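You operate a simulated robot arm through the tools that you are given. There is no shell and no other tool.

Carry out the task below with a simulated robot arm. There is one attempt and no reset: what you move stays moved.

TASK
Square up the flat carton and pack a pink and a yellow pack.
Fine: fold its base flap down before packing; use the row of three packs; the pink one goes at the stapler end.

Only the result counts: the job must be done as asked and must still hold three seconds after the hand-in. Knocking over, shifting, dropping, spilling or breaking anything else fails it. Flat cloth is picked up by pressing the open fingertips on it (5 to 10 N) and closing them slowly along it; thin cloth reads only 2 to 8 mm in the jaws.

THE ROBOT
A 7-joint arm with a two-finger parallel gripper, fixed in place. Base frame: the origin is at the foot of the arm, x ahead of it, y to its left, z up; the work surface is at about z = 792. Readings come in mm, degrees, newtons and seconds.
Its first joint turns from -149.0 to 149.0 degrees. Payload 3.43 kg.
The TCP is the grasp point between the finger pads, 30 mm short of the fingertips. In the tool frame z runs along the fingers and y along their closing line. Largest opening 94 mm; finger width 28, thickness 10; the body of the gripper, 50 by 96 mm, starts 55 mm behind the TCP.
Orientation is told as [roll, pitch, yaw] about the base's x, y, z axes, in that order, counted from this pose: with the fingers straight down and closing along the base's y, the tool's x points along the base's -x, its y along +y and its z along -z.

THE INTERFACE
- The arm moves only by the tool drive_tool. Its argument "plan" is text: rows parted by semicolons, each of 7 numbers parted by spaces: the shift along the tool's x, y, z in mm, then the turn, a rotation vector about the tool's x, y, z in degrees, then the opening in per cent of the stroke, from 0 (shut) to 100 (fully open). In form: dx dy dz ax ay az fingers; .... A call has 1 to 20 rows; each row is the pose to reach, as a shift and turn from the pose commanded when the call began, along the tool's axes at that moment. Each row takes 0.2 s and may step no farther than 50 mm and 8.6 degrees from the row before; otherwise, or with a gripper value out of range, the whole call is refused. A pose out of reach is approached as far as the arm can. The call stops where the force on the tool passes 80 N (or 10 N more than at its start, if that is more) or the arm is blocked; 0.2 s more then pass. The fingers move at their own pace (about 45 mm/s each) and stop on an object; they squeeze with about 43 N. The grip force told is the motor's: it shows also when the fingers shut on nothing. Time passes only in rows, and 0.2 s behind the last, so rows that repeat a pose let the fingers close. It gives the time, the measured TCP pose, the force on the tool (base axes), the opening and the grip force at its end, in the units of the frame above (readings bear some noise), with the torque about the TCP (base axes, N m) and any sound that the robot's microphone picked up, and new pictures: "views" is both (left out), scene, wrist or none.
- Cameras (640 x 400 px; columns grow to the right, rows downward): "scene" is fixed at [399.2, 500.3, 1537.6]; the picture's right is [0.61, -0.79, 0.00], its down [-0.64, -0.49, -0.60] and it looks along [0.47, 0.36, -0.80] (base axes); focal length 306 px, centre (320, 200). "wrist" rides on the gripper at [76, 14, -103] in the tool frame; the picture's right is [-0.18, 0.98, 0.00], its down [-0.75, -0.14, -0.64] and it looks along [-0.63, -0.12, 0.77] (tool axes); focal length 243 px, centre (320, 200). There is no depth. A picture from a camera that has moved, and an enlarged one, comes with that camera's place and axes in the base frame and with its lens.
- close_up(camera, box): a new picture of the part [left, top, right, bottom] of that camera's present view, enlarged. The clock stands still meanwhile.
- hand_in(): hands the job in; it is judged then, once.

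Nothing tells you positions but the pictures and the camera data. Unless the task says otherwise, let go and move clear before handing in.

The tools are called after "Request:" as name(argument=value, ...) on one line, values as JSON. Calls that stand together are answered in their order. drive_tool: Moves the arm, as the interface text tells. Its arguments: {"type":"object","properties":{"plan":{"type":"string"},"views":{"type":"string","enum":["both","scene","wrist","none"]}},"required":["plan"]} The other tools are called the same way: close_up (camera, box) takes an enlarged picture of a part of a camera's view; hand_in () hands the job in.

At the start:

```text
time: 0.0
tcp_pos: [835.0, 526.9, 1230.7]
orientation: [0.1, -0.1, 0.1]
ft_force: [0.7, 0.1, -0.6]
torque: [0.02, 0.01, -0.07]
opening: 94.0
gripper_force: 0.0
```

scene: 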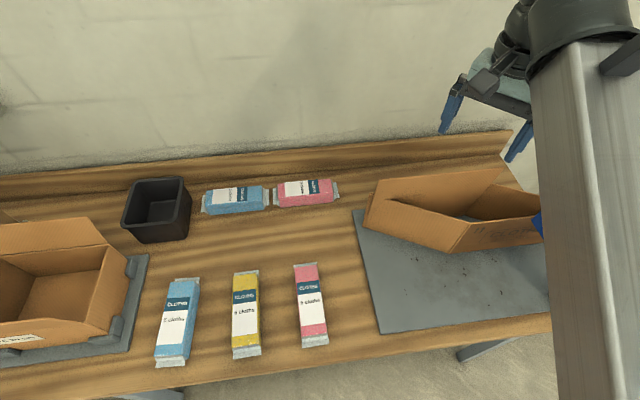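
wrist: 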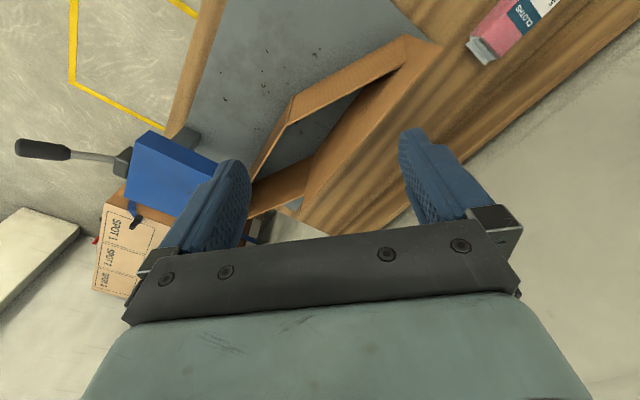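

I see a bench with a row of three packs (blue, yellow, pink), a partly collapsed carton on a grey mat, an already erected carton at left, and something blue (perhaps the stapler) at right. I'll look closer before moving.

Request:
close_up(camera="scene", box=[340, 140, 560, 340])

Request:
close_up(camera="wrist", box=[0, 0, 440, 300])

Request:
close_up(camera="scene", box=[140, 160, 360, 380])

Request:
close_up(camera="scene", box=[0, 180, 160, 380])

```text
2.00 times, centred on (450, 240) of scene
camera zoom: at [399.2, 500.3, 1537.6], right [0.61, -0.79, 0.0], down [-0.64, -0.49, -0.6], along [0.47, 0.36, -0.8], focal length 612 px, centre (60, 120)
```

zoom: 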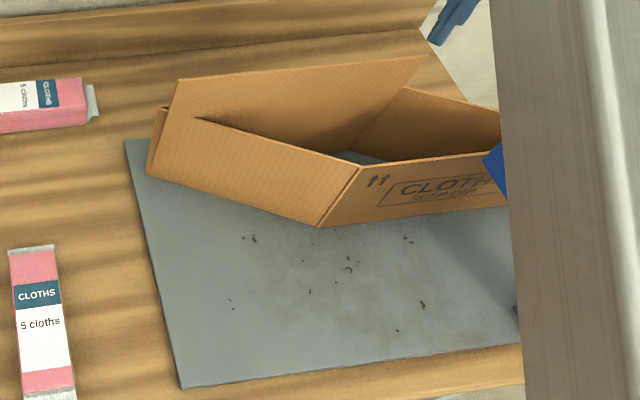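

```text
1.33 times, centred on (220, 150) of wrist
camera zoom: at [759.1, 540.7, 1332.8], right [0.18, 0.98, 0.0], down [0.75, -0.14, 0.64], along [0.63, -0.12, -0.77], focal length 324 px, centre (453, 267)
```

zoom: 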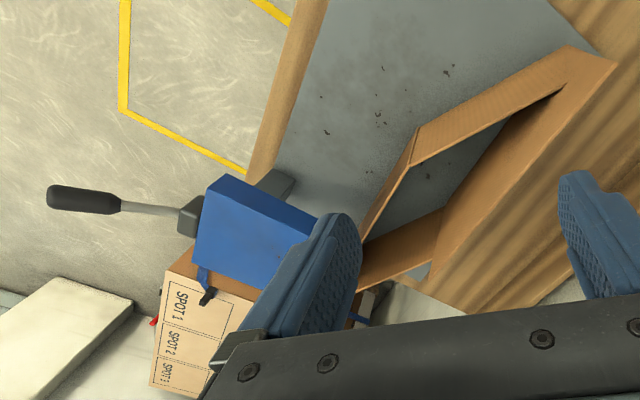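

```text
1.82 times, centred on (250, 270) of scene
camera zoom: at [399.2, 500.3, 1537.6], right [0.61, -0.79, 0.0], down [-0.64, -0.49, -0.6], along [0.47, 0.36, -0.8], focal length 556 px, centre (447, 73)
```

zoom: 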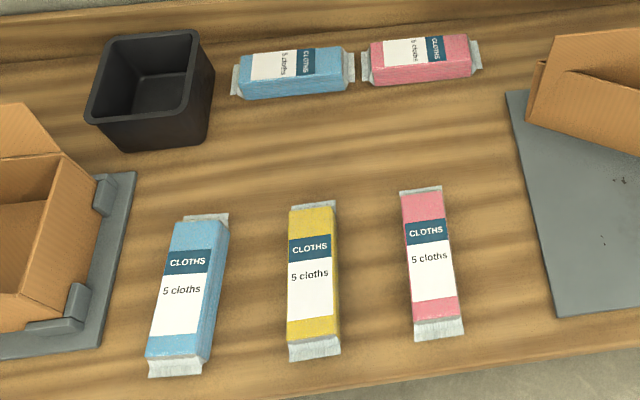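

```text
2.00 times, centred on (80, 280) of scene
camera zoom: at [399.2, 500.3, 1537.6], right [0.61, -0.79, 0.0], down [-0.64, -0.49, -0.6], along [0.47, 0.36, -0.8], focal length 612 px, centre (800, 40)
```

zoom: 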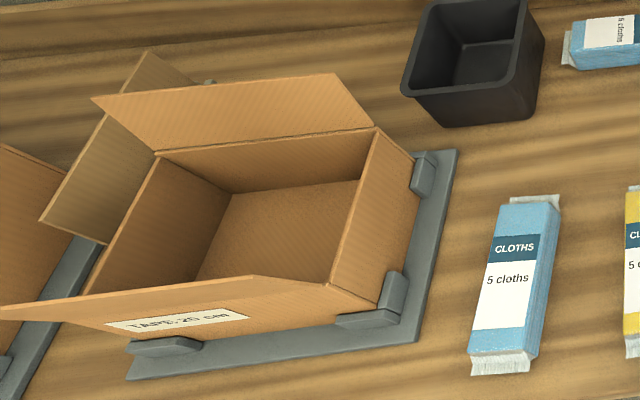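

The carton on the mat is a half-collapsed sleeve standing upright, with its near fold corner around (907, 454). I'll move the wrist camera in closer to see the carton, its base flap and the stapler.

Request:
drive_tool(plan="22 11 30 0 0 0 100; 44 23 60 0 0 0 100; 66 34 90 0 0 0 100; 88 46 120 0 0 0 100; 111 57 151 0 0 0 100; 111 57 151 0 0 0 100", views="both")

```text
time: 1.4
tcp_pos: [722.8, 585.0, 1079.2]
orientation: [0.0, 0.0, 0.1]
ft_force: [-0.2, -0.1, -0.1]
torque: [0.02, 0.0, 0.0]
opening: 94.0
gripper_force: 0.0
camera wrist: at [647.7, 598.9, 1180.5], right [0.18, 0.98, 0.0], down [0.75, -0.14, 0.64], along [0.63, -0.12, -0.77], focal length 243 px, centre (320, 200)
```

scene: 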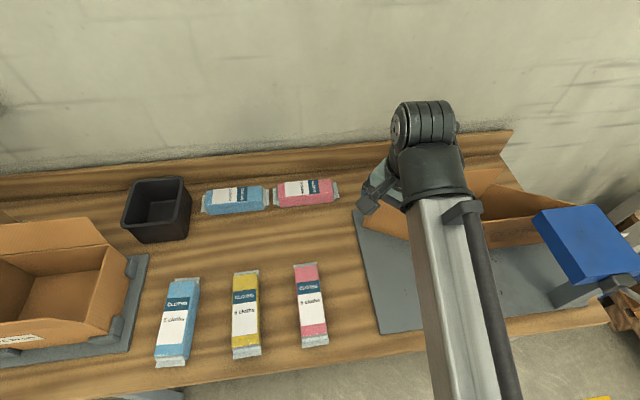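
wrist: 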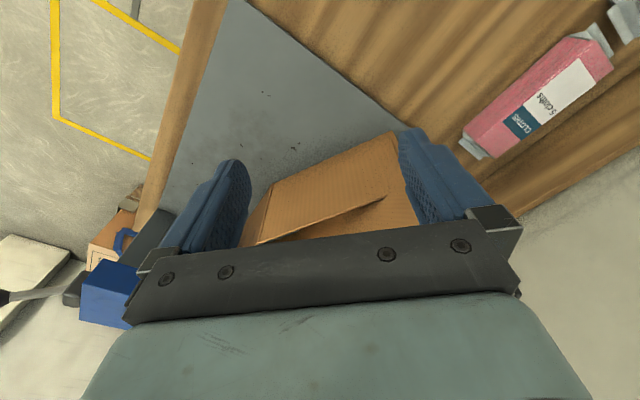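

The gripper body hides the carton from here. I'll raise the arm and turn the wrist camera so it looks across the bench from the front, above the carton.

Request:
drive_tool(plan="-10 -10 -40 0 0 -6 100; -30 -32 -80 0 0 -12 100; -52 -55 -115 0 0 -19 100; -75 -80 -145 0 0 -26 100; -100 -105 -170 0 0 -33 100; -122 -130 -190 0 0 -40 100; -145 -153 -208 0 0 -47 100; -167 -175 -221 0 0 -55 100; -167 -175 -221 0 0 -55 100; -167 -175 -221 0 0 -55 100", views="both")

```text
time: 2.5
tcp_pos: [813.8, 495.9, 1234.5]
orientation: [0.1, -1.3, 28.3]
ft_force: [4.6, -0.2, -5.1]
torque: [0.3, 0.21, 0.26]
opening: 94.3
gripper_force: 0.1
out of reach, approached as far as the arm can: row 5
stopped in row 5: the force on the tool passed its limit at 91 N (the readings are from after the stop); the commanded pose is now the measured one
camera wrist: at [736.7, 470.4, 1334.9], right [-0.3, 0.95, 0.01], down [0.72, 0.22, 0.66], along [0.63, 0.2, -0.75], focal length 243 px, centre (320, 200)
```

scene: 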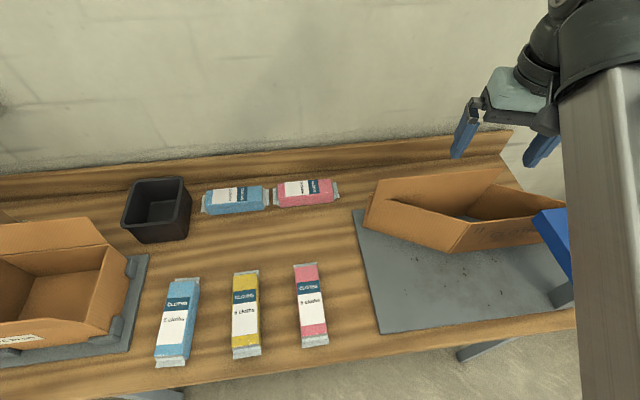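
wrist: 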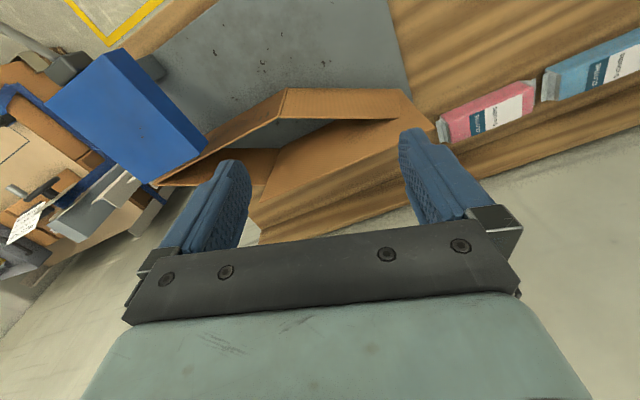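

That pose ran out of reach, but the view here is useful. I'll enlarge the carton part.

Request:
close_up(camera="wrist", box=[140, 40, 460, 240])

Request:
close_up(camera="wrist", box=[0, 0, 240, 280])

Request:
close_up(camera="scene", box=[350, 150, 590, 300])

```text
2.00 times, centred on (300, 140) of wrist
camera zoom: at [736.7, 470.4, 1334.9], right [-0.3, 0.95, 0.01], down [0.72, 0.22, 0.66], along [0.63, 0.2, -0.75], focal length 485 px, centre (360, 320)
```

zoom: 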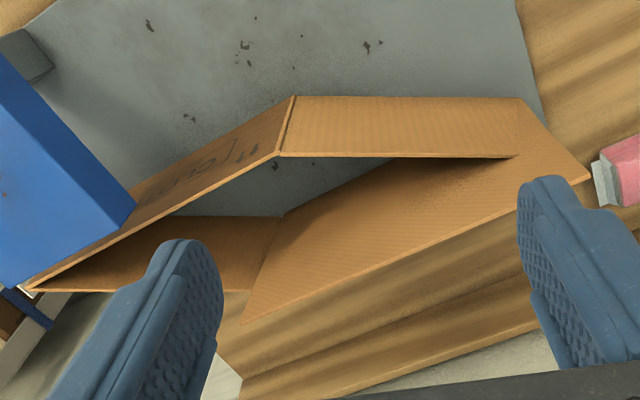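

```text
1.43 times, centred on (120, 140) of wrist
camera zoom: at [736.7, 470.4, 1334.9], right [-0.3, 0.95, 0.01], down [0.72, 0.22, 0.66], along [0.63, 0.2, -0.75], focal length 347 px, centre (606, 286)
```

zoom: 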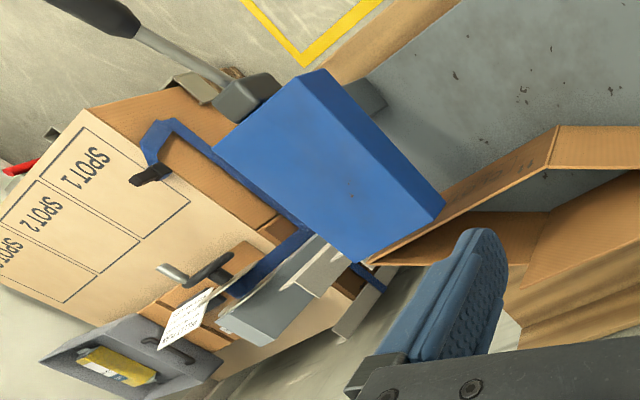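

```text
2.67 times, centred on (470, 225) of scene
camera zoom: at [399.2, 500.3, 1537.6], right [0.61, -0.79, 0.0], down [-0.64, -0.49, -0.6], along [0.47, 0.36, -0.8], focal length 816 px, centre (-80, 133)
```

zoom: 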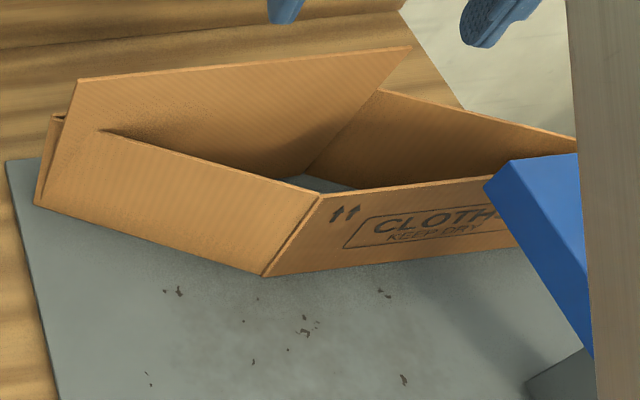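

I now take the carton to be a 4-wall sleeve about 300 x 240 x 148 mm with a taller base flap standing up inside along its back-left wall. I'll zoom in on its corners to confirm which side the flap is on.

Request:
close_up(camera="scene", box=[355, 165, 435, 245])

Request:
close_up(camera="scene", box=[450, 160, 560, 260])

Request:
close_up(camera="wrist", box=[220, 70, 320, 210])

Request:
close_up(camera="wrist", box=[360, 70, 460, 150])

```text
5.00 times, centred on (395, 205) of scene
camera zoom: at [399.2, 500.3, 1537.6], right [0.61, -0.79, 0.0], down [-0.64, -0.49, -0.6], along [0.47, 0.36, -0.8], focal length 1530 px, centre (-55, 175)
```

zoom: 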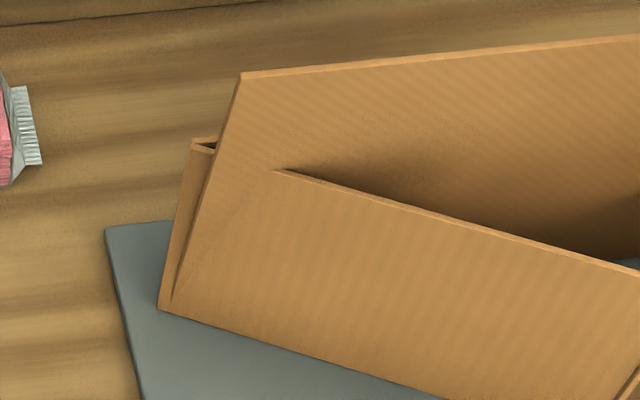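

```text
4.00 times, centred on (505, 210) of scene
camera zoom: at [399.2, 500.3, 1537.6], right [0.61, -0.79, 0.0], down [-0.64, -0.49, -0.6], along [0.47, 0.36, -0.8], focal length 1224 px, centre (-420, 160)
```

zoom: 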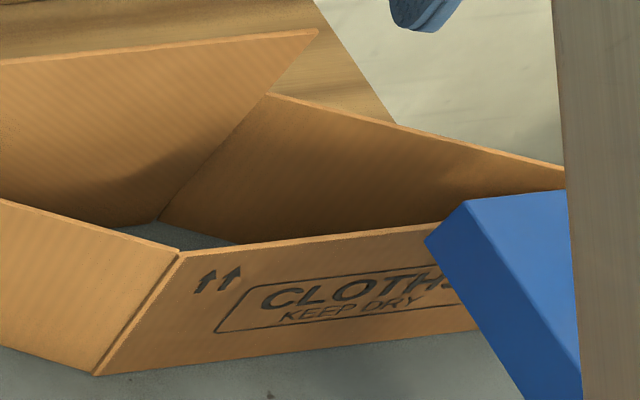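

```text
2.86 times, centred on (270, 140) of wrist
camera zoom: at [736.7, 470.4, 1334.9], right [-0.3, 0.95, 0.01], down [0.72, 0.22, 0.66], along [0.63, 0.2, -0.75], focal length 693 px, centre (463, 371)
```

zoom: 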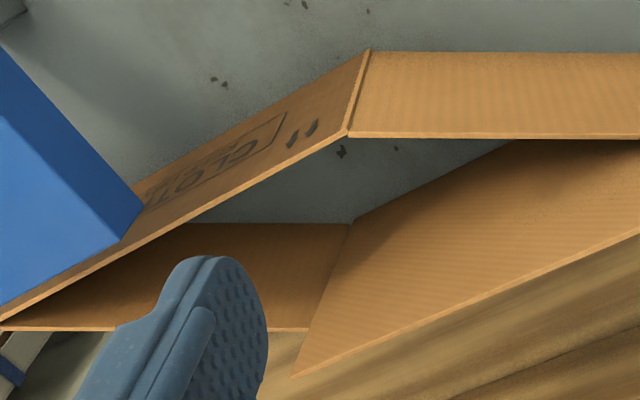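

```text
5.00 times, centred on (410, 110) of wrist
camera zoom: at [736.7, 470.4, 1334.9], right [-0.3, 0.95, 0.01], down [0.72, 0.22, 0.66], along [0.63, 0.2, -0.75], focal length 1213 px, centre (-130, 650)
```

zoom: 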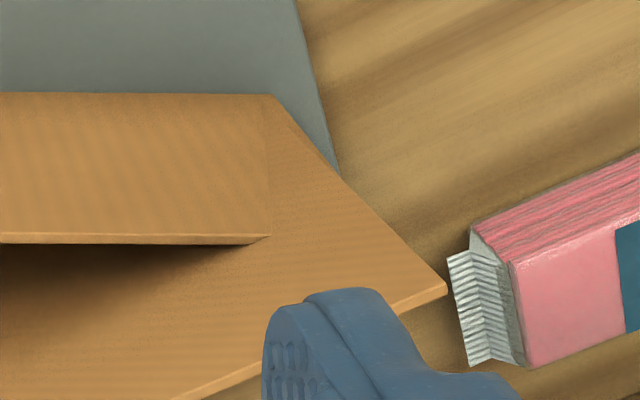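

The flap stands inside, along the back-left wall (A–D), and the stapler head sits at the right front of the mat. Next I'll test reach and yaw freedom with small moves at a safe height, starting by lowering a bit.

Request:
drive_tool(plan="10 0 20 0 0 -3 100; 20 0 40 0 0 -6 100; 30 0 70 0 0 -10 100; 30 0 100 0 0 -14 100; 30 0 130 0 0 -17 100; 30 0 130 0 0 -17 100", views="wrist")

```text
time: 3.9
tcp_pos: [787.5, 482.3, 1104.4]
orientation: [-0.1, -1.3, 45.2]
ft_force: [0.5, -0.7, 0.3]
torque: [-0.01, -0.01, -0.02]
opening: 94.1
gripper_force: 0.1
camera wrist: at [722.3, 436.2, 1204.3], right [-0.57, 0.82, 0.0], down [0.62, 0.43, 0.66], along [0.54, 0.37, -0.75], focal length 243 px, centre (320, 200)
```

wrist: 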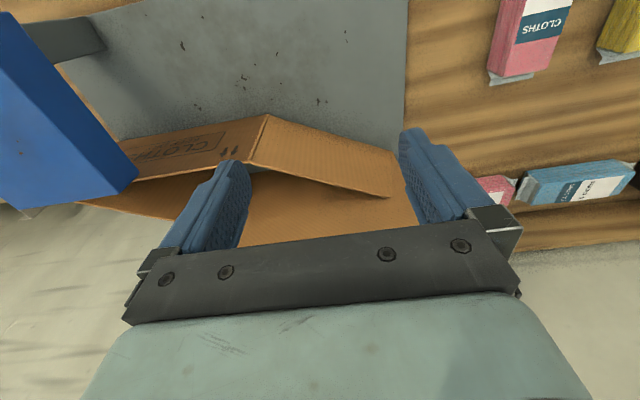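

Yaw is free here. Now I'll test how far out the arm reaches, hovering above corner B at a safe height.

Request:
drive_tool(plan="-12 -19 9 0 0 0 100; -25 -38 18 0 0 0 100; -38 -57 27 0 0 0 100; -51 -76 36 0 0 0 100; -63 -95 44 0 0 0 100; -63 -95 44 0 0 0 100", views="both")

```text
time: 5.3
tcp_pos: [901.2, 460.4, 1062.4]
orientation: [-0.2, -1.3, 45.1]
ft_force: [0.5, -0.2, 0.2]
torque: [0.01, -0.01, 0.01]
opening: 93.9
gripper_force: 0.1
camera wrist: at [835.8, 415.1, 1162.0], right [-0.57, 0.82, 0.0], down [0.62, 0.43, 0.66], along [0.54, 0.37, -0.75], focal length 243 px, centre (320, 200)
```

scene: 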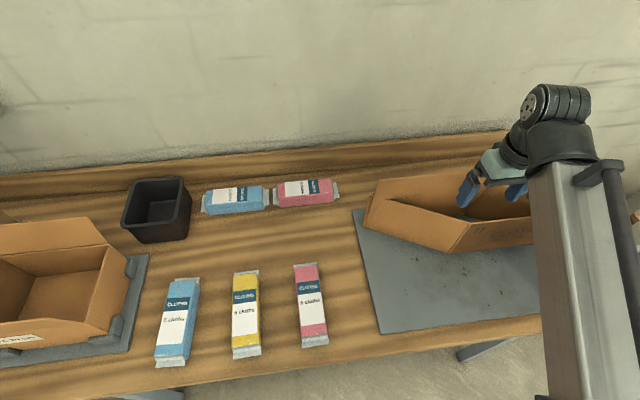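
wrist: 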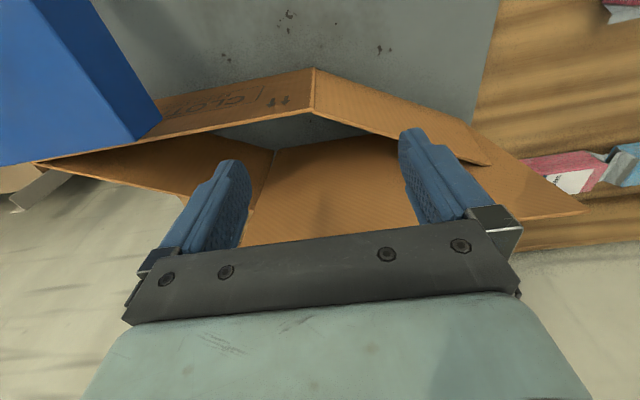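

The arm reached 1012 mm from its axis here, so the near corner B (about (909, 455), wall top z 942) is workable. My plan is to grip the left wall A–B near B and rotate and tow it with the gripper. First I'll level the tool above the grip point.

Request:
drive_tool(plan="-7 8 3 0 0.6 0 100; -14 17 5 0 1.3 0 100; -21 25 7 0 1.3 0 100; -21 25 7 0 1.3 0 100", views="none")

Request:
drive_tool(plan="0 0 0 0 0 -7 100; 0 0 0 0 0 -14 100; 0 0 0 0 0 -21 100; 0 0 0 0 0 -28 100; 0 0 0 0 0 -35 100; 0 0 0 0 0 -42 100; 0 0 0 0 0 -49 100; 0 0 0 0 0 -56 100; 0 0 0 0 0 -61.5 100; 0 0 0 0 0 -61.5 100", views="both")

```text
time: 6.3
tcp_pos: [897.6, 492.5, 1055.9]
orientation: [-0.1, 0.1, 45.1]
ft_force: [-0.7, 0.5, -1.1]
torque: [0.0, 0.01, 0.02]
opening: 93.9
gripper_force: 0.1
```

```text
time: 8.5
tcp_pos: [899.1, 493.3, 1053.8]
orientation: [-0.1, 0.2, 106.7]
ft_force: [0.2, -0.7, -0.2]
torque: [0.01, -0.01, 0.0]
opening: 94.1
gripper_force: 0.0
camera wrist: at [906.2, 416.0, 1157.2], right [-0.99, -0.11, 0.0], down [-0.08, 0.76, 0.64], along [-0.07, 0.64, -0.77], focal length 243 px, centre (320, 200)
```

scene: 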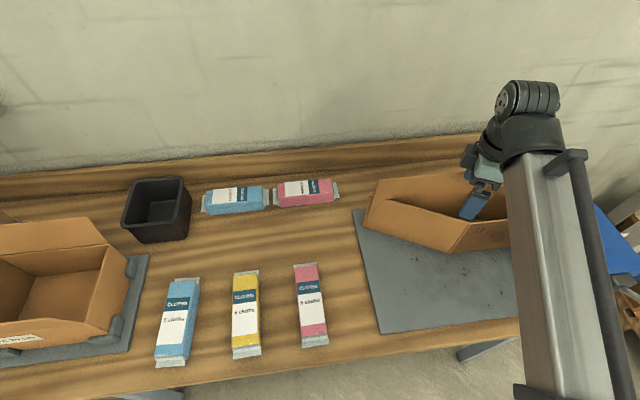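
wrist: 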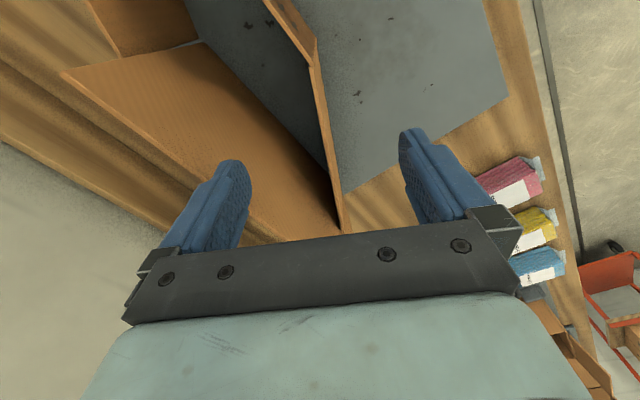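

The gripper straddles wall A–B near B. I'll go down over the wall with the fingers part open.

Request:
drive_tool(plan="-1 1 20 0 0 0 80; -1 2 40 0 0 0 60; -1 2 60 0 0 0 60; -1 2 80 0 0 0 60; -1 2 100 0 0 0 60; -1 2 119 0 0 0 60; -1 2 119 0 0 0 60", views="both")

```text
time: 10.1
tcp_pos: [896.7, 491.7, 935.0]
orientation: [-0.1, 0.2, 106.7]
ft_force: [0.2, -0.4, -0.7]
torque: [-0.04, 0.0, -0.01]
opening: 56.4
gripper_force: 0.0
camera wrist: at [904.3, 415.3, 1038.3], right [-0.99, -0.1, 0.0], down [-0.08, 0.76, 0.64], along [-0.07, 0.64, -0.77], focal length 243 px, centre (320, 200)
```

scene: 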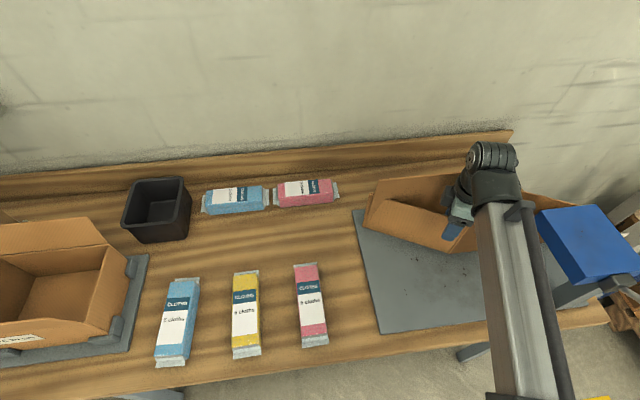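
wrist: 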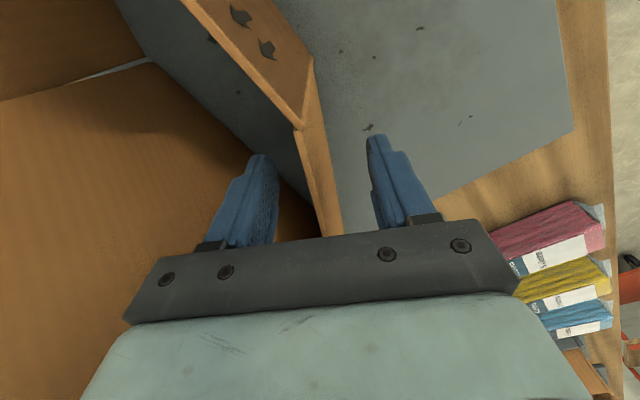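

It reaches. Now I'll close on the wall.

Request:
drive_tool(plan="0 0 0 0 0 0 40; 0 0 0 0 0 0 20; 0 0 0 0 0 0 0; 0 0 0 0 0 0 0; 0 0 0 0 0 0 0", views="both")

```text
time: 11.3
tcp_pos: [896.6, 491.7, 935.0]
orientation: [0.0, 0.1, 106.7]
ft_force: [1.9, -0.2, 0.8]
torque: [0.03, 0.05, -0.28]
opening: 8.1
gripper_force: 42.0
camera wrist: at [904.4, 415.3, 1038.6], right [-0.99, -0.1, 0.0], down [-0.08, 0.76, 0.64], along [-0.06, 0.64, -0.77], focal length 243 px, centre (320, 200)
```

scene: 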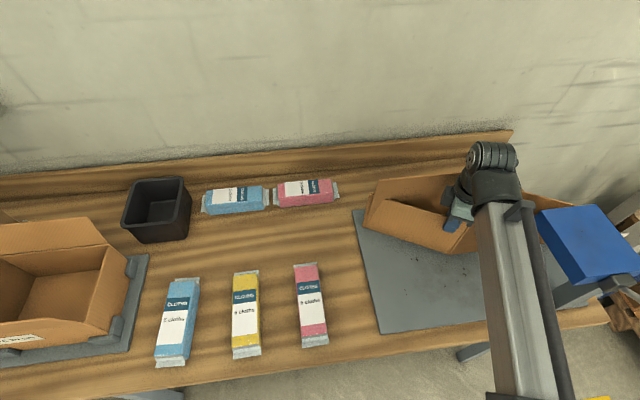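
wrist: 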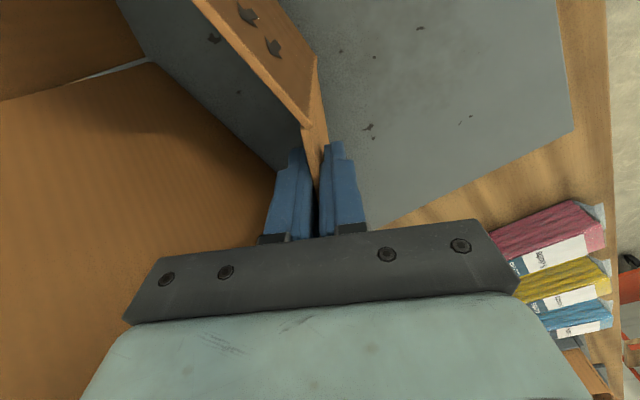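

Wall A–B is gripped, reading about 8 mm in the jaws. I'll tow the whole carton a little to the left along the bench to clear the stapler and see how it responds.

Request:
drive_tool(plan="-9 5 0 0 0 0 0; -18 9.5 0 0 0 0 0; -26 14 0 0 0 0 0; -35 19 0 0 0 0 0; -35 19 0 0 0 0 0", views="both")

```text
time: 12.5
tcp_pos: [871.6, 513.4, 936.1]
orientation: [-0.2, 0.9, 106.2]
ft_force: [15.4, -50.7, -1.6]
torque: [0.15, 0.11, -1.05]
opening: 10.4
gripper_force: 44.0
camera wrist: at [878.2, 438.0, 1039.3], right [-1.0, -0.1, -0.01], down [-0.08, 0.77, 0.63], along [-0.06, 0.63, -0.78], focal length 243 px, centre (320, 200)
```

scene: 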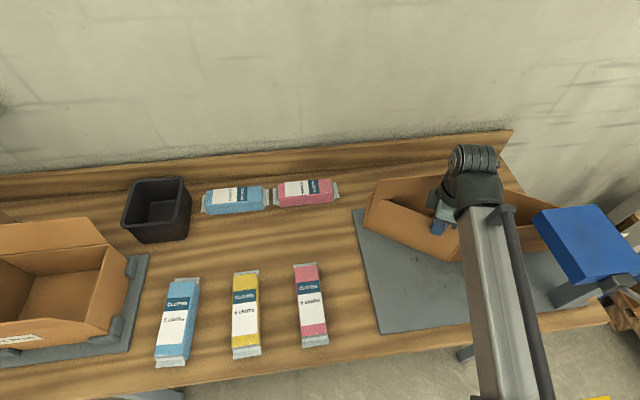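
wrist: 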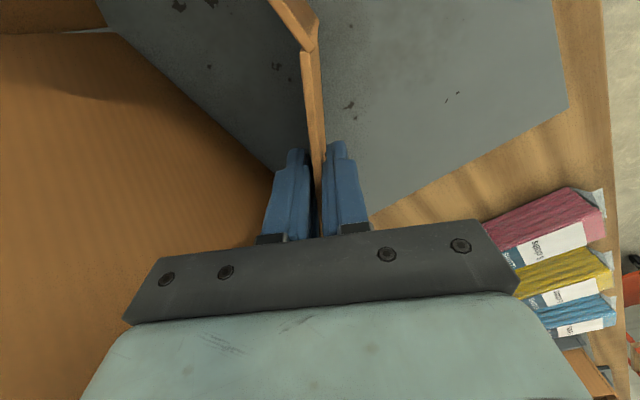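

The pull met about 50 N and corner A looks unmoved, so the back wall A–D is probably fixed to the mat. I'll check the corner positions before going on.

Request:
close_up(camera="scene", box=[350, 150, 590, 300])

Request:
close_up(camera="wrist", box=[200, 0, 420, 240])

```text
2.67 times, centred on (470, 225) of scene
camera zoom: at [399.2, 500.3, 1537.6], right [0.61, -0.79, 0.0], down [-0.64, -0.49, -0.6], along [0.47, 0.36, -0.8], focal length 816 px, centre (-80, 133)
```

zoom: 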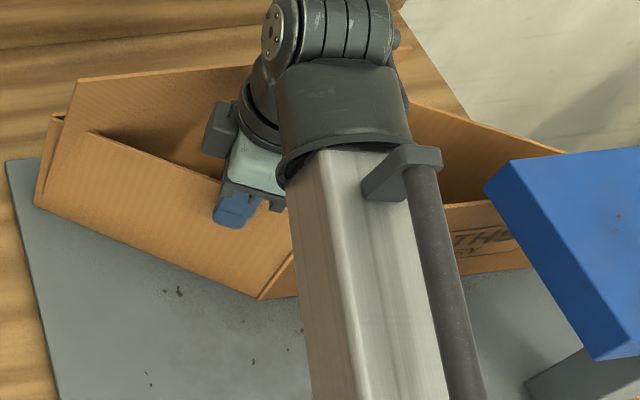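

```text
1.67 times, centred on (310, 120) of wrist
camera zoom: at [878.2, 438.0, 1039.3], right [-1.0, -0.1, -0.01], down [-0.08, 0.77, 0.63], along [-0.06, 0.63, -0.78], focal length 404 px, centre (337, 333)
```

zoom: 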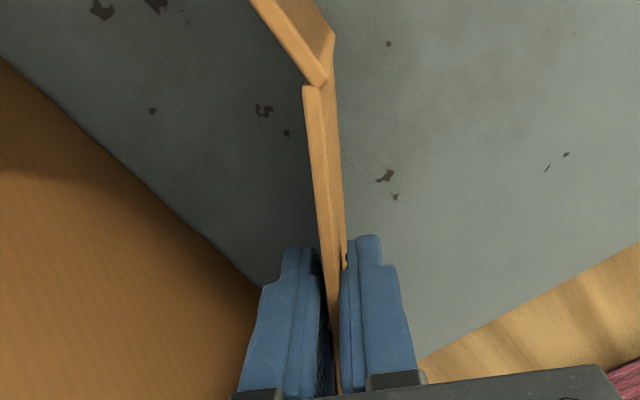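

Corner A has not moved and B has swung about A, so the back wall is anchored and B–C swings on two side walls. I need to know how B–C clears the stapler, so I'll look at it closely.

Request:
close_up(camera="scene", box=[510, 180, 640, 340])

Request:
close_up(camera="scene", box=[490, 185, 570, 265])

```text
2.50 times, centred on (575, 260) of scene
camera zoom: at [399.2, 500.3, 1537.6], right [0.61, -0.79, 0.0], down [-0.64, -0.49, -0.6], along [0.47, 0.36, -0.8], focal length 765 px, centre (-318, 50)
```

zoom: 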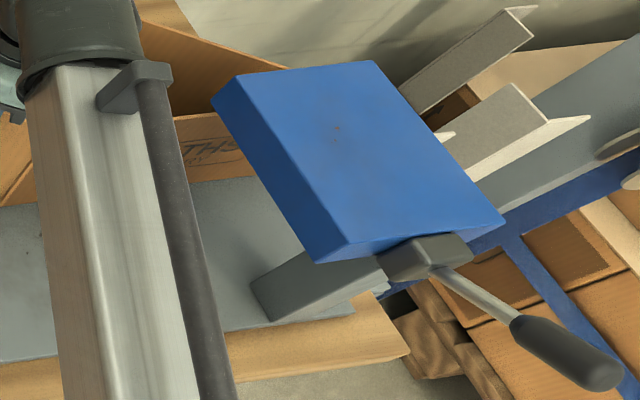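

```text
5.00 times, centred on (530, 225) of scene
camera zoom: at [399.2, 500.3, 1537.6], right [0.61, -0.79, 0.0], down [-0.64, -0.49, -0.6], along [0.47, 0.36, -0.8], focal length 1530 px, centre (-730, 75)
```

zoom: 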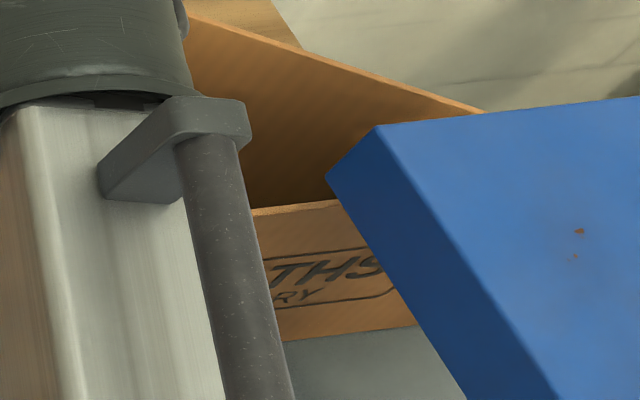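

The stapler's blue head overhangs at about z 970 to 1008, so the 942 mm walls pass under it. The carton therefore opens by swinging A–B about the fixed corner A at about (841, 684), and its grey base post stays clear of C's path. I'll loosen the grip to a loose fork and sweep the wall along that arc.

Request:
drive_tool(plan="0 0 0 0 0 0 20; 0 0 0 0 0 0 20; -2.2 13.3 0 0 0 5.7 20; -5.5 26.2 0 0 0 12.7 20; -9.8 38.9 0 0 0 19.2 20; -15 51.1 0 0 0 25.2 20; -21.4 62.9 0 0 0 30.3 20; -28.5 74.2 0 0 0 34.9 20; -28.5 74.2 0 0 0 34.9 20", views="both")

```text
time: 14.5
tcp_pos: [788.7, 525.6, 936.6]
orientation: [-0.2, 0.2, 71.7]
ft_force: [0.1, -0.1, 0.3]
torque: [-0.01, -0.02, 0.03]
opening: 18.9
gripper_force: 0.0
camera wrist: at [751.1, 459.2, 1038.2], right [-0.87, 0.48, 0.0], down [0.37, 0.67, 0.64], along [0.31, 0.56, -0.77], focal length 243 px, centre (320, 200)
```

scene: 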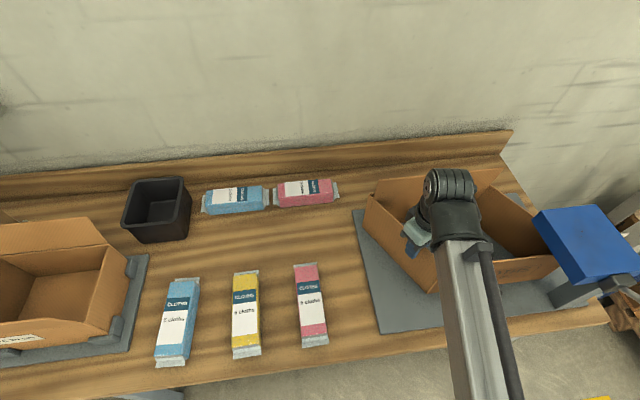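
wrist: 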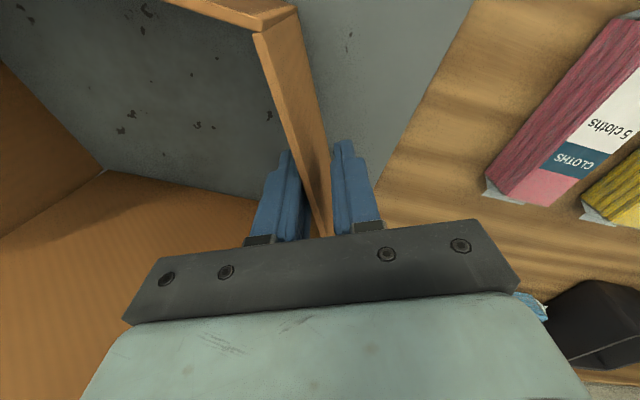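

The sweep works with no force on the tool, and wall A–B is now at about 73°. I'll carry on along the arc towards square.

Request:
drive_tool(plan="-0.6 13.3 0 0 0 4.6 20; -2.2 26.6 0 0 0 9.2 20; -4.9 39.7 0 0 0 13.8 20; -8.5 52.6 0 0 0 18.4 20; -13.3 65.1 0 0 0 23 20; -13.3 65.1 0 0 0 23 20; -13.3 65.1 0 0 0 23 20", views="both")

```text
time: 16.1
tcp_pos: [732.0, 560.0, 937.3]
orientation: [-0.2, 0.1, 48.6]
ft_force: [-0.7, 0.0, 0.5]
torque: [0.0, 0.0, 0.01]
opening: 18.7
gripper_force: 0.1
camera wrist: at [670.3, 512.9, 1038.2], right [-0.62, 0.79, 0.0], down [0.6, 0.47, 0.64], along [0.51, 0.39, -0.77], focal length 243 px, centre (320, 200)
```

scene: 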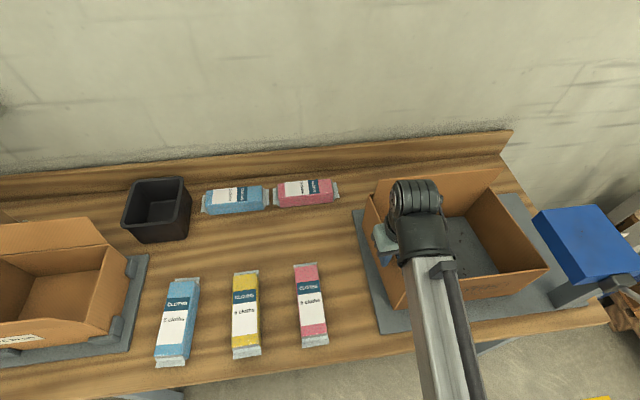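
wrist: 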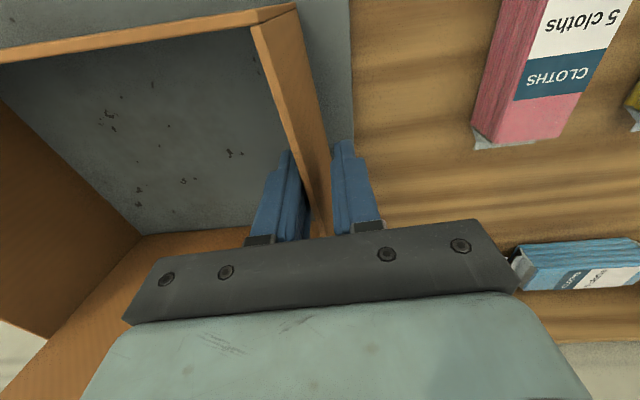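

The carton is nearly square, with A–B at about 50° and a target of about 44.5°. I'll make the last small sweep and then look.

Request:
drive_tool(plan="-0.2 4 0 0 0 1.4 20; -0.2 8.1 0 0 0 2.8 20; -0.5 12.2 0 0 0 4.2 20; -0.8 16.2 0 0 0 5.6 20; -0.8 16.2 0 0 0 5.6 20; -0.8 16.2 0 0 0 5.6 20", views="both")

Request:
close_up(camera="scene", box=[350, 150, 570, 330])

Request:
close_up(camera="wrist", box=[0, 0, 400, 250])

```text
time: 17.5
tcp_pos: [720.5, 569.7, 935.2]
orientation: [-0.1, 0.1, 43.1]
ft_force: [1.0, -0.4, -0.6]
torque: [-0.01, 0.0, 0.0]
opening: 18.7
gripper_force: 0.1
camera wrist: at [654.0, 530.1, 1037.5], right [-0.54, 0.84, 0.0], down [0.65, 0.41, 0.64], along [0.54, 0.34, -0.77], focal length 243 px, centre (320, 200)
```

scene: 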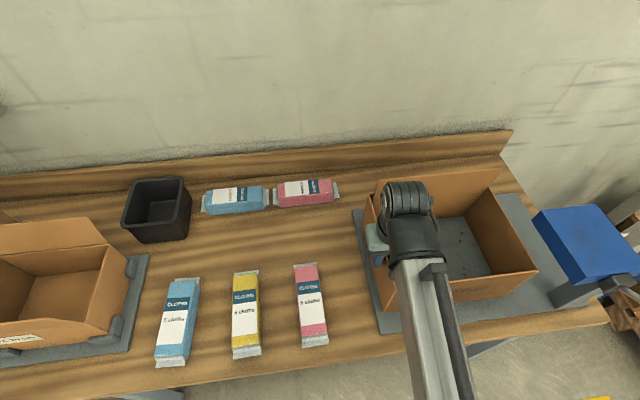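
wrist: 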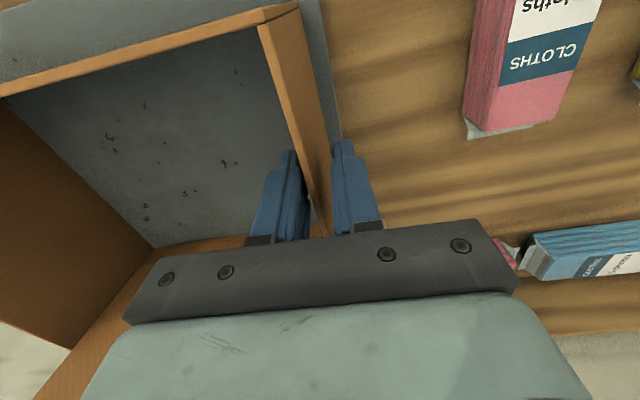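

```text
2.22 times, centred on (460, 240) of scene
camera zoom: at [399.2, 500.3, 1537.6], right [0.61, -0.79, 0.0], down [-0.64, -0.49, -0.6], along [0.47, 0.36, -0.8], focal length 680 px, centre (9, 111)
```

zoom: 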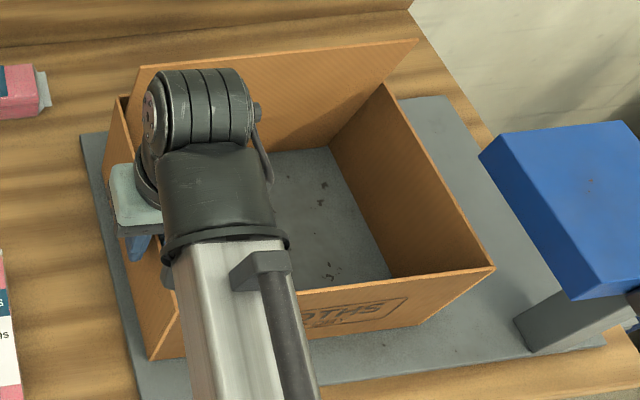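

```text
1.60 times, centred on (200, 125) of wrist
camera zoom: at [654.0, 530.1, 1037.5], right [-0.54, 0.84, 0.0], down [0.65, 0.41, 0.64], along [0.54, 0.34, -0.77], focal length 388 px, centre (512, 320)
```

zoom: 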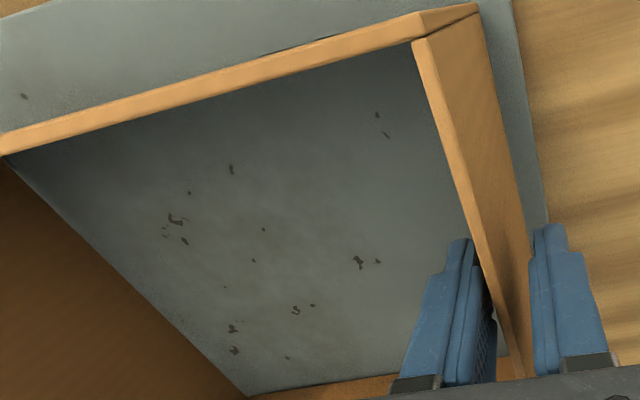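

The carton now measures within about 1° of square by both cameras. I'll release the fork, lift straight up and check that the shape holds.

Request:
drive_tool(plan="0 0 0 0 0 0 32; 0 0 0 0 0 0 32; 0 0 -10 0 0 0 32; 0 0 -30 0 0 0 32; 0 0 -60 0 0 0 32; 0 0 -90 0 0 0 32; 0 0 -125 0 0 0 32; 0 0 -165 0 0 0 32; 0 0 -165 0 0 0 32", views="both")

Request:
close_up(camera="scene", box=[350, 150, 570, 330])

```text
time: 19.5
tcp_pos: [720.8, 571.8, 1100.7]
orientation: [-0.2, 0.1, 43.2]
ft_force: [0.4, 0.9, -0.4]
torque: [0.01, -0.04, 0.0]
opening: 30.0
gripper_force: 0.1
camera wrist: at [654.0, 530.2, 1202.7], right [-0.54, 0.84, 0.0], down [0.65, 0.41, 0.64], along [0.54, 0.34, -0.77], focal length 243 px, centre (320, 200)
```

scene: 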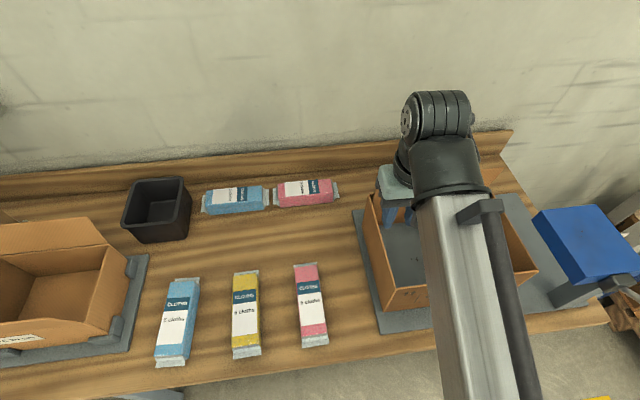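
wrist: 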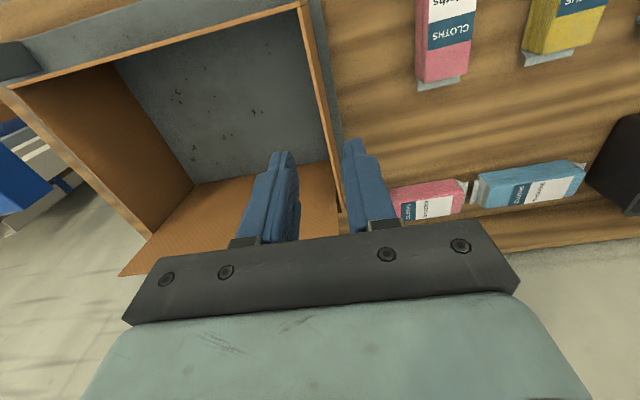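

```text
2.22 times, centred on (460, 240) of scene
camera zoom: at [399.2, 500.3, 1537.6], right [0.61, -0.79, 0.0], down [-0.64, -0.49, -0.6], along [0.47, 0.36, -0.8], focal length 680 px, centre (9, 111)
```

zoom: 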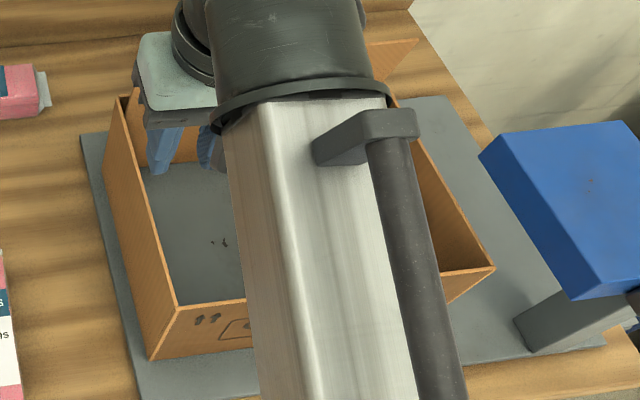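

The shape holds on its own after release. Next I'll close the fingers and tilt the hand outward to hook behind the flap's top edge, testing reach at a safe height first.

Request:
drive_tool(plan="-18 -6 0 0 -4.3 0 15; -36 -12 0 0 -8.6 0 0; -54 -17 0 0 -12.9 0 0; -72 -22 0 0 -17.2 0 0; -90 -28 0 0 -21.5 0 0; -108 -33 0 0 -25.8 0 0; -125 -39 0 0 -30 0 0; -125 -39 0 0 -30 0 0", views="both")

```text
time: 21.3
tcp_pos: [838.0, 628.5, 1101.7]
orientation: [-0.2, -30.0, 43.2]
ft_force: [-0.3, -1.4, -0.4]
torque: [0.02, 0.01, -0.01]
opening: 0.0
gripper_force: 33.0
camera wrist: at [741.7, 559.2, 1150.7], right [-0.56, 0.83, 0.09], down [0.34, 0.13, 0.93], along [0.76, 0.55, -0.35], focal length 243 px, centre (320, 200)
```

scene: 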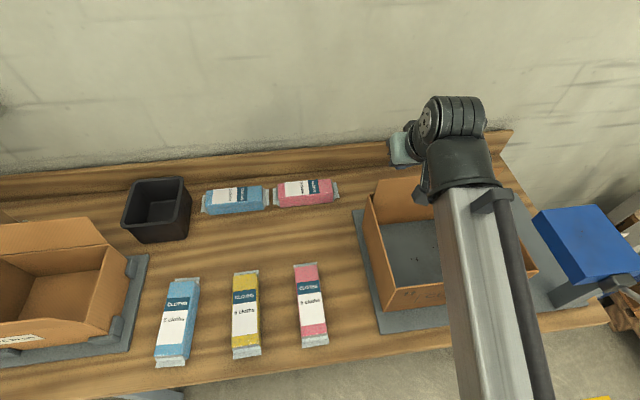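
wrist: 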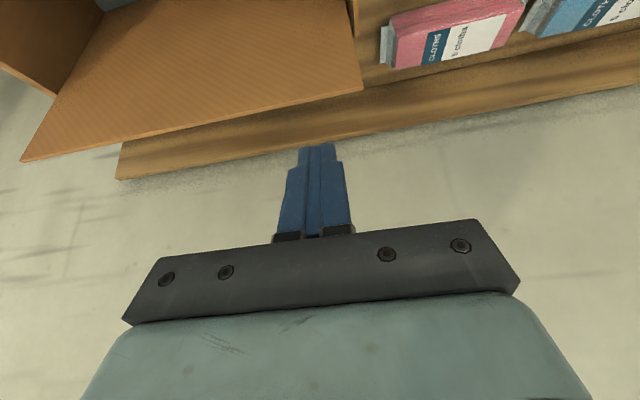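

Reach is fine with the 30° tilt, and the flap's top edge is at about z 1012. I'll extend over it, still above, before going down behind it.

Request:
drive_tool(plan="-12 0.4 8 0 0 0 0; -24 0.9 16 0 0 0 0; -35 1.3 24 0 0 0 0; -45 1.7 31.8 0 0 0 0; -45 1.7 31.8 0 0 0 0", views="both")

```text
time: 22.5
tcp_pos: [876.4, 668.2, 1096.9]
orientation: [-0.3, -29.9, 43.1]
ft_force: [-0.3, 0.3, -0.1]
torque: [0.01, 0.02, -0.04]
opening: 0.0
gripper_force: 33.1
camera wrist: at [780.3, 599.0, 1146.3], right [-0.56, 0.83, 0.09], down [0.34, 0.13, 0.93], along [0.76, 0.55, -0.35], focal length 243 px, centre (320, 200)
```

scene: 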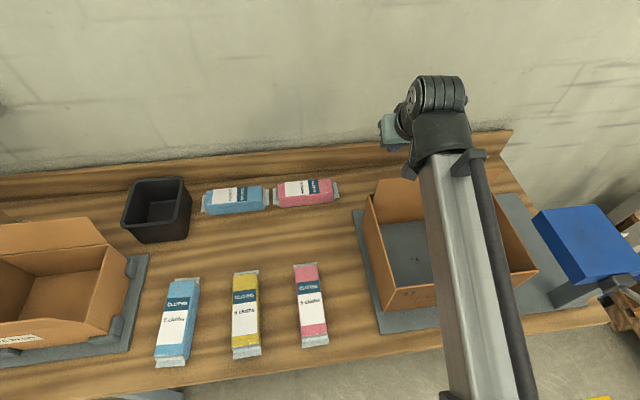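
wrist: 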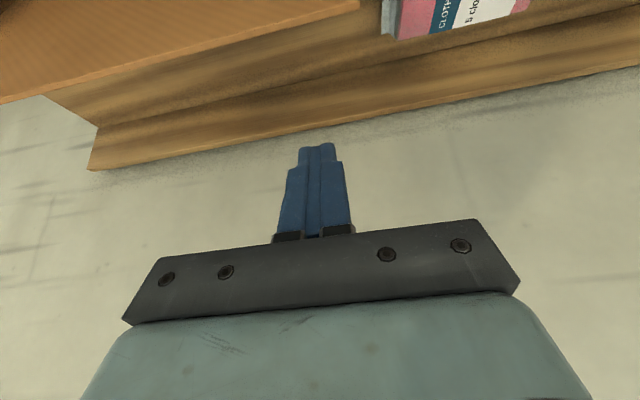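

The arm reaches over the flap, whose top edge is at about w 1062 and behind it is clear. I'll lower the closed fingers behind the flap's protruding part.

Request:
drive_tool(plan="8 0 14 0 0 0 0; 17 0 29 0 0 0 0; 26 0 45 0 0 0 0; 35 0 60 0 0 0 0; 42.5 0 73.6 0 0 0 0; 42.5 0 73.6 0 0 0 0", views="both")

```text
time: 23.9
tcp_pos: [876.8, 668.4, 1010.7]
orientation: [-0.3, -30.0, 43.2]
ft_force: [-0.3, -0.3, 0.0]
torque: [-0.05, -0.02, -0.01]
opening: 0.2
gripper_force: 32.9
camera wrist: at [780.9, 598.1, 1060.9], right [-0.56, 0.83, 0.09], down [0.34, 0.13, 0.93], along [0.76, 0.55, -0.35], focal length 243 px, centre (320, 200)
```

scene: 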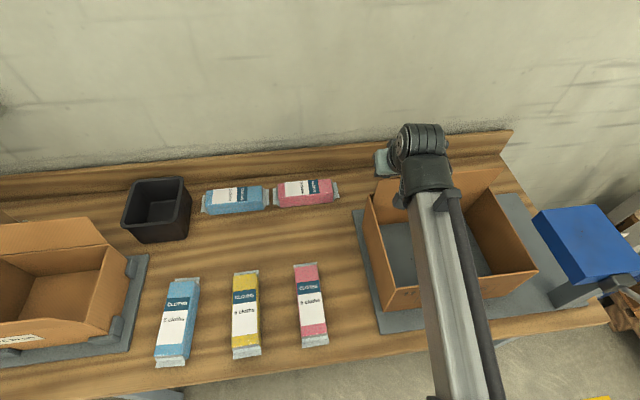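
wrist: 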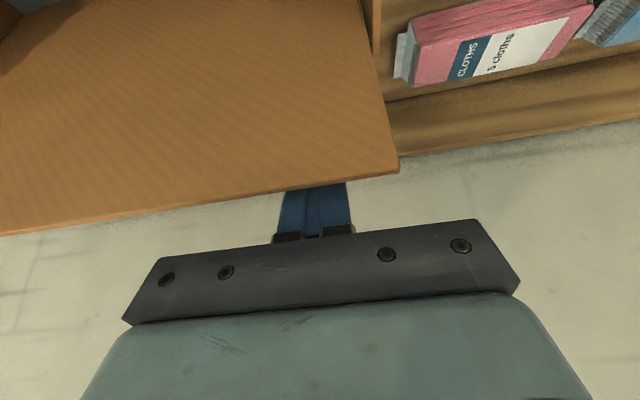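

The closed fingers are behind the flap's top. Now I'll pull it forward (towards the front wall), following its arc, and check partway.

Request:
drive_tool(plan="13.3 -0.4 -3 0 0 0 0; 26.5 -0.8 -6.1 0 0 0 0; 40.6 -1.3 -9.6 0 0 0 0; 53.6 -1.7 -13.1 0 0 0 0; 53.6 -1.7 -13.1 0 0 0 0", views="both")

```text
time: 25.1
tcp_pos: [839.3, 629.4, 995.4]
orientation: [-0.2, -29.9, 43.2]
ft_force: [-0.7, -0.8, -0.2]
torque: [0.0, -0.01, 0.0]
opening: 0.0
gripper_force: 33.5
camera wrist: at [743.8, 560.6, 1045.4], right [-0.56, 0.83, 0.09], down [0.34, 0.13, 0.93], along [0.76, 0.55, -0.35], focal length 243 px, centre (320, 200)
```

scene: 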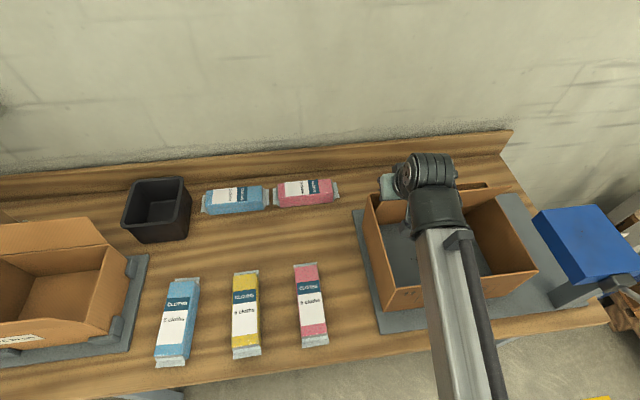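
wrist: 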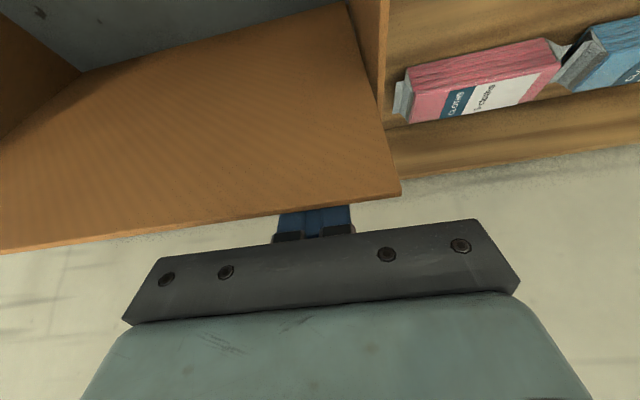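

The flap follows easily. I'll continue to about 30° of lean.

Request:
drive_tool(plan="12.9 -0.4 -5.6 0 0 0 0; 26.7 -0.9 -11.8 0 0 0 0; 39.5 -1.4 -17.5 0 0 0 0; 52.1 -1.8 -23.6 0 0 0 0; 52.1 -1.8 -23.6 0 0 0 0", views="both")

```text
time: 26.3
tcp_pos: [798.9, 590.8, 989.2]
orientation: [-0.2, -30.0, 43.1]
ft_force: [0.6, -0.6, 0.4]
torque: [0.03, 0.0, 0.04]
opening: 0.4
gripper_force: 32.8
camera wrist: at [703.2, 520.3, 1039.7], right [-0.56, 0.83, 0.09], down [0.34, 0.13, 0.93], along [0.76, 0.55, -0.35], focal length 243 px, centre (320, 200)
```

scene: 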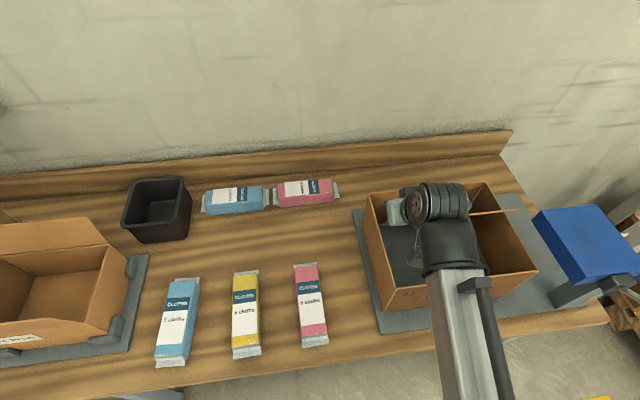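
wrist: 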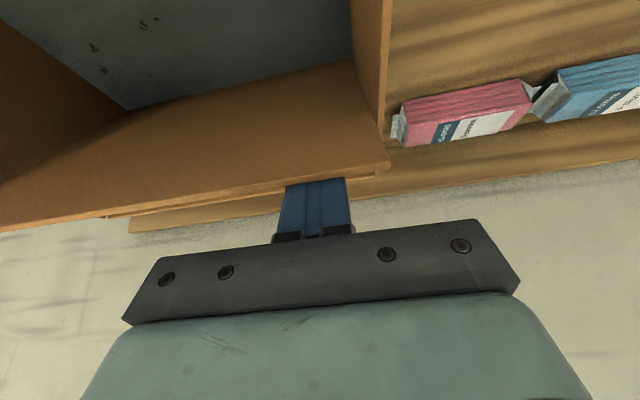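

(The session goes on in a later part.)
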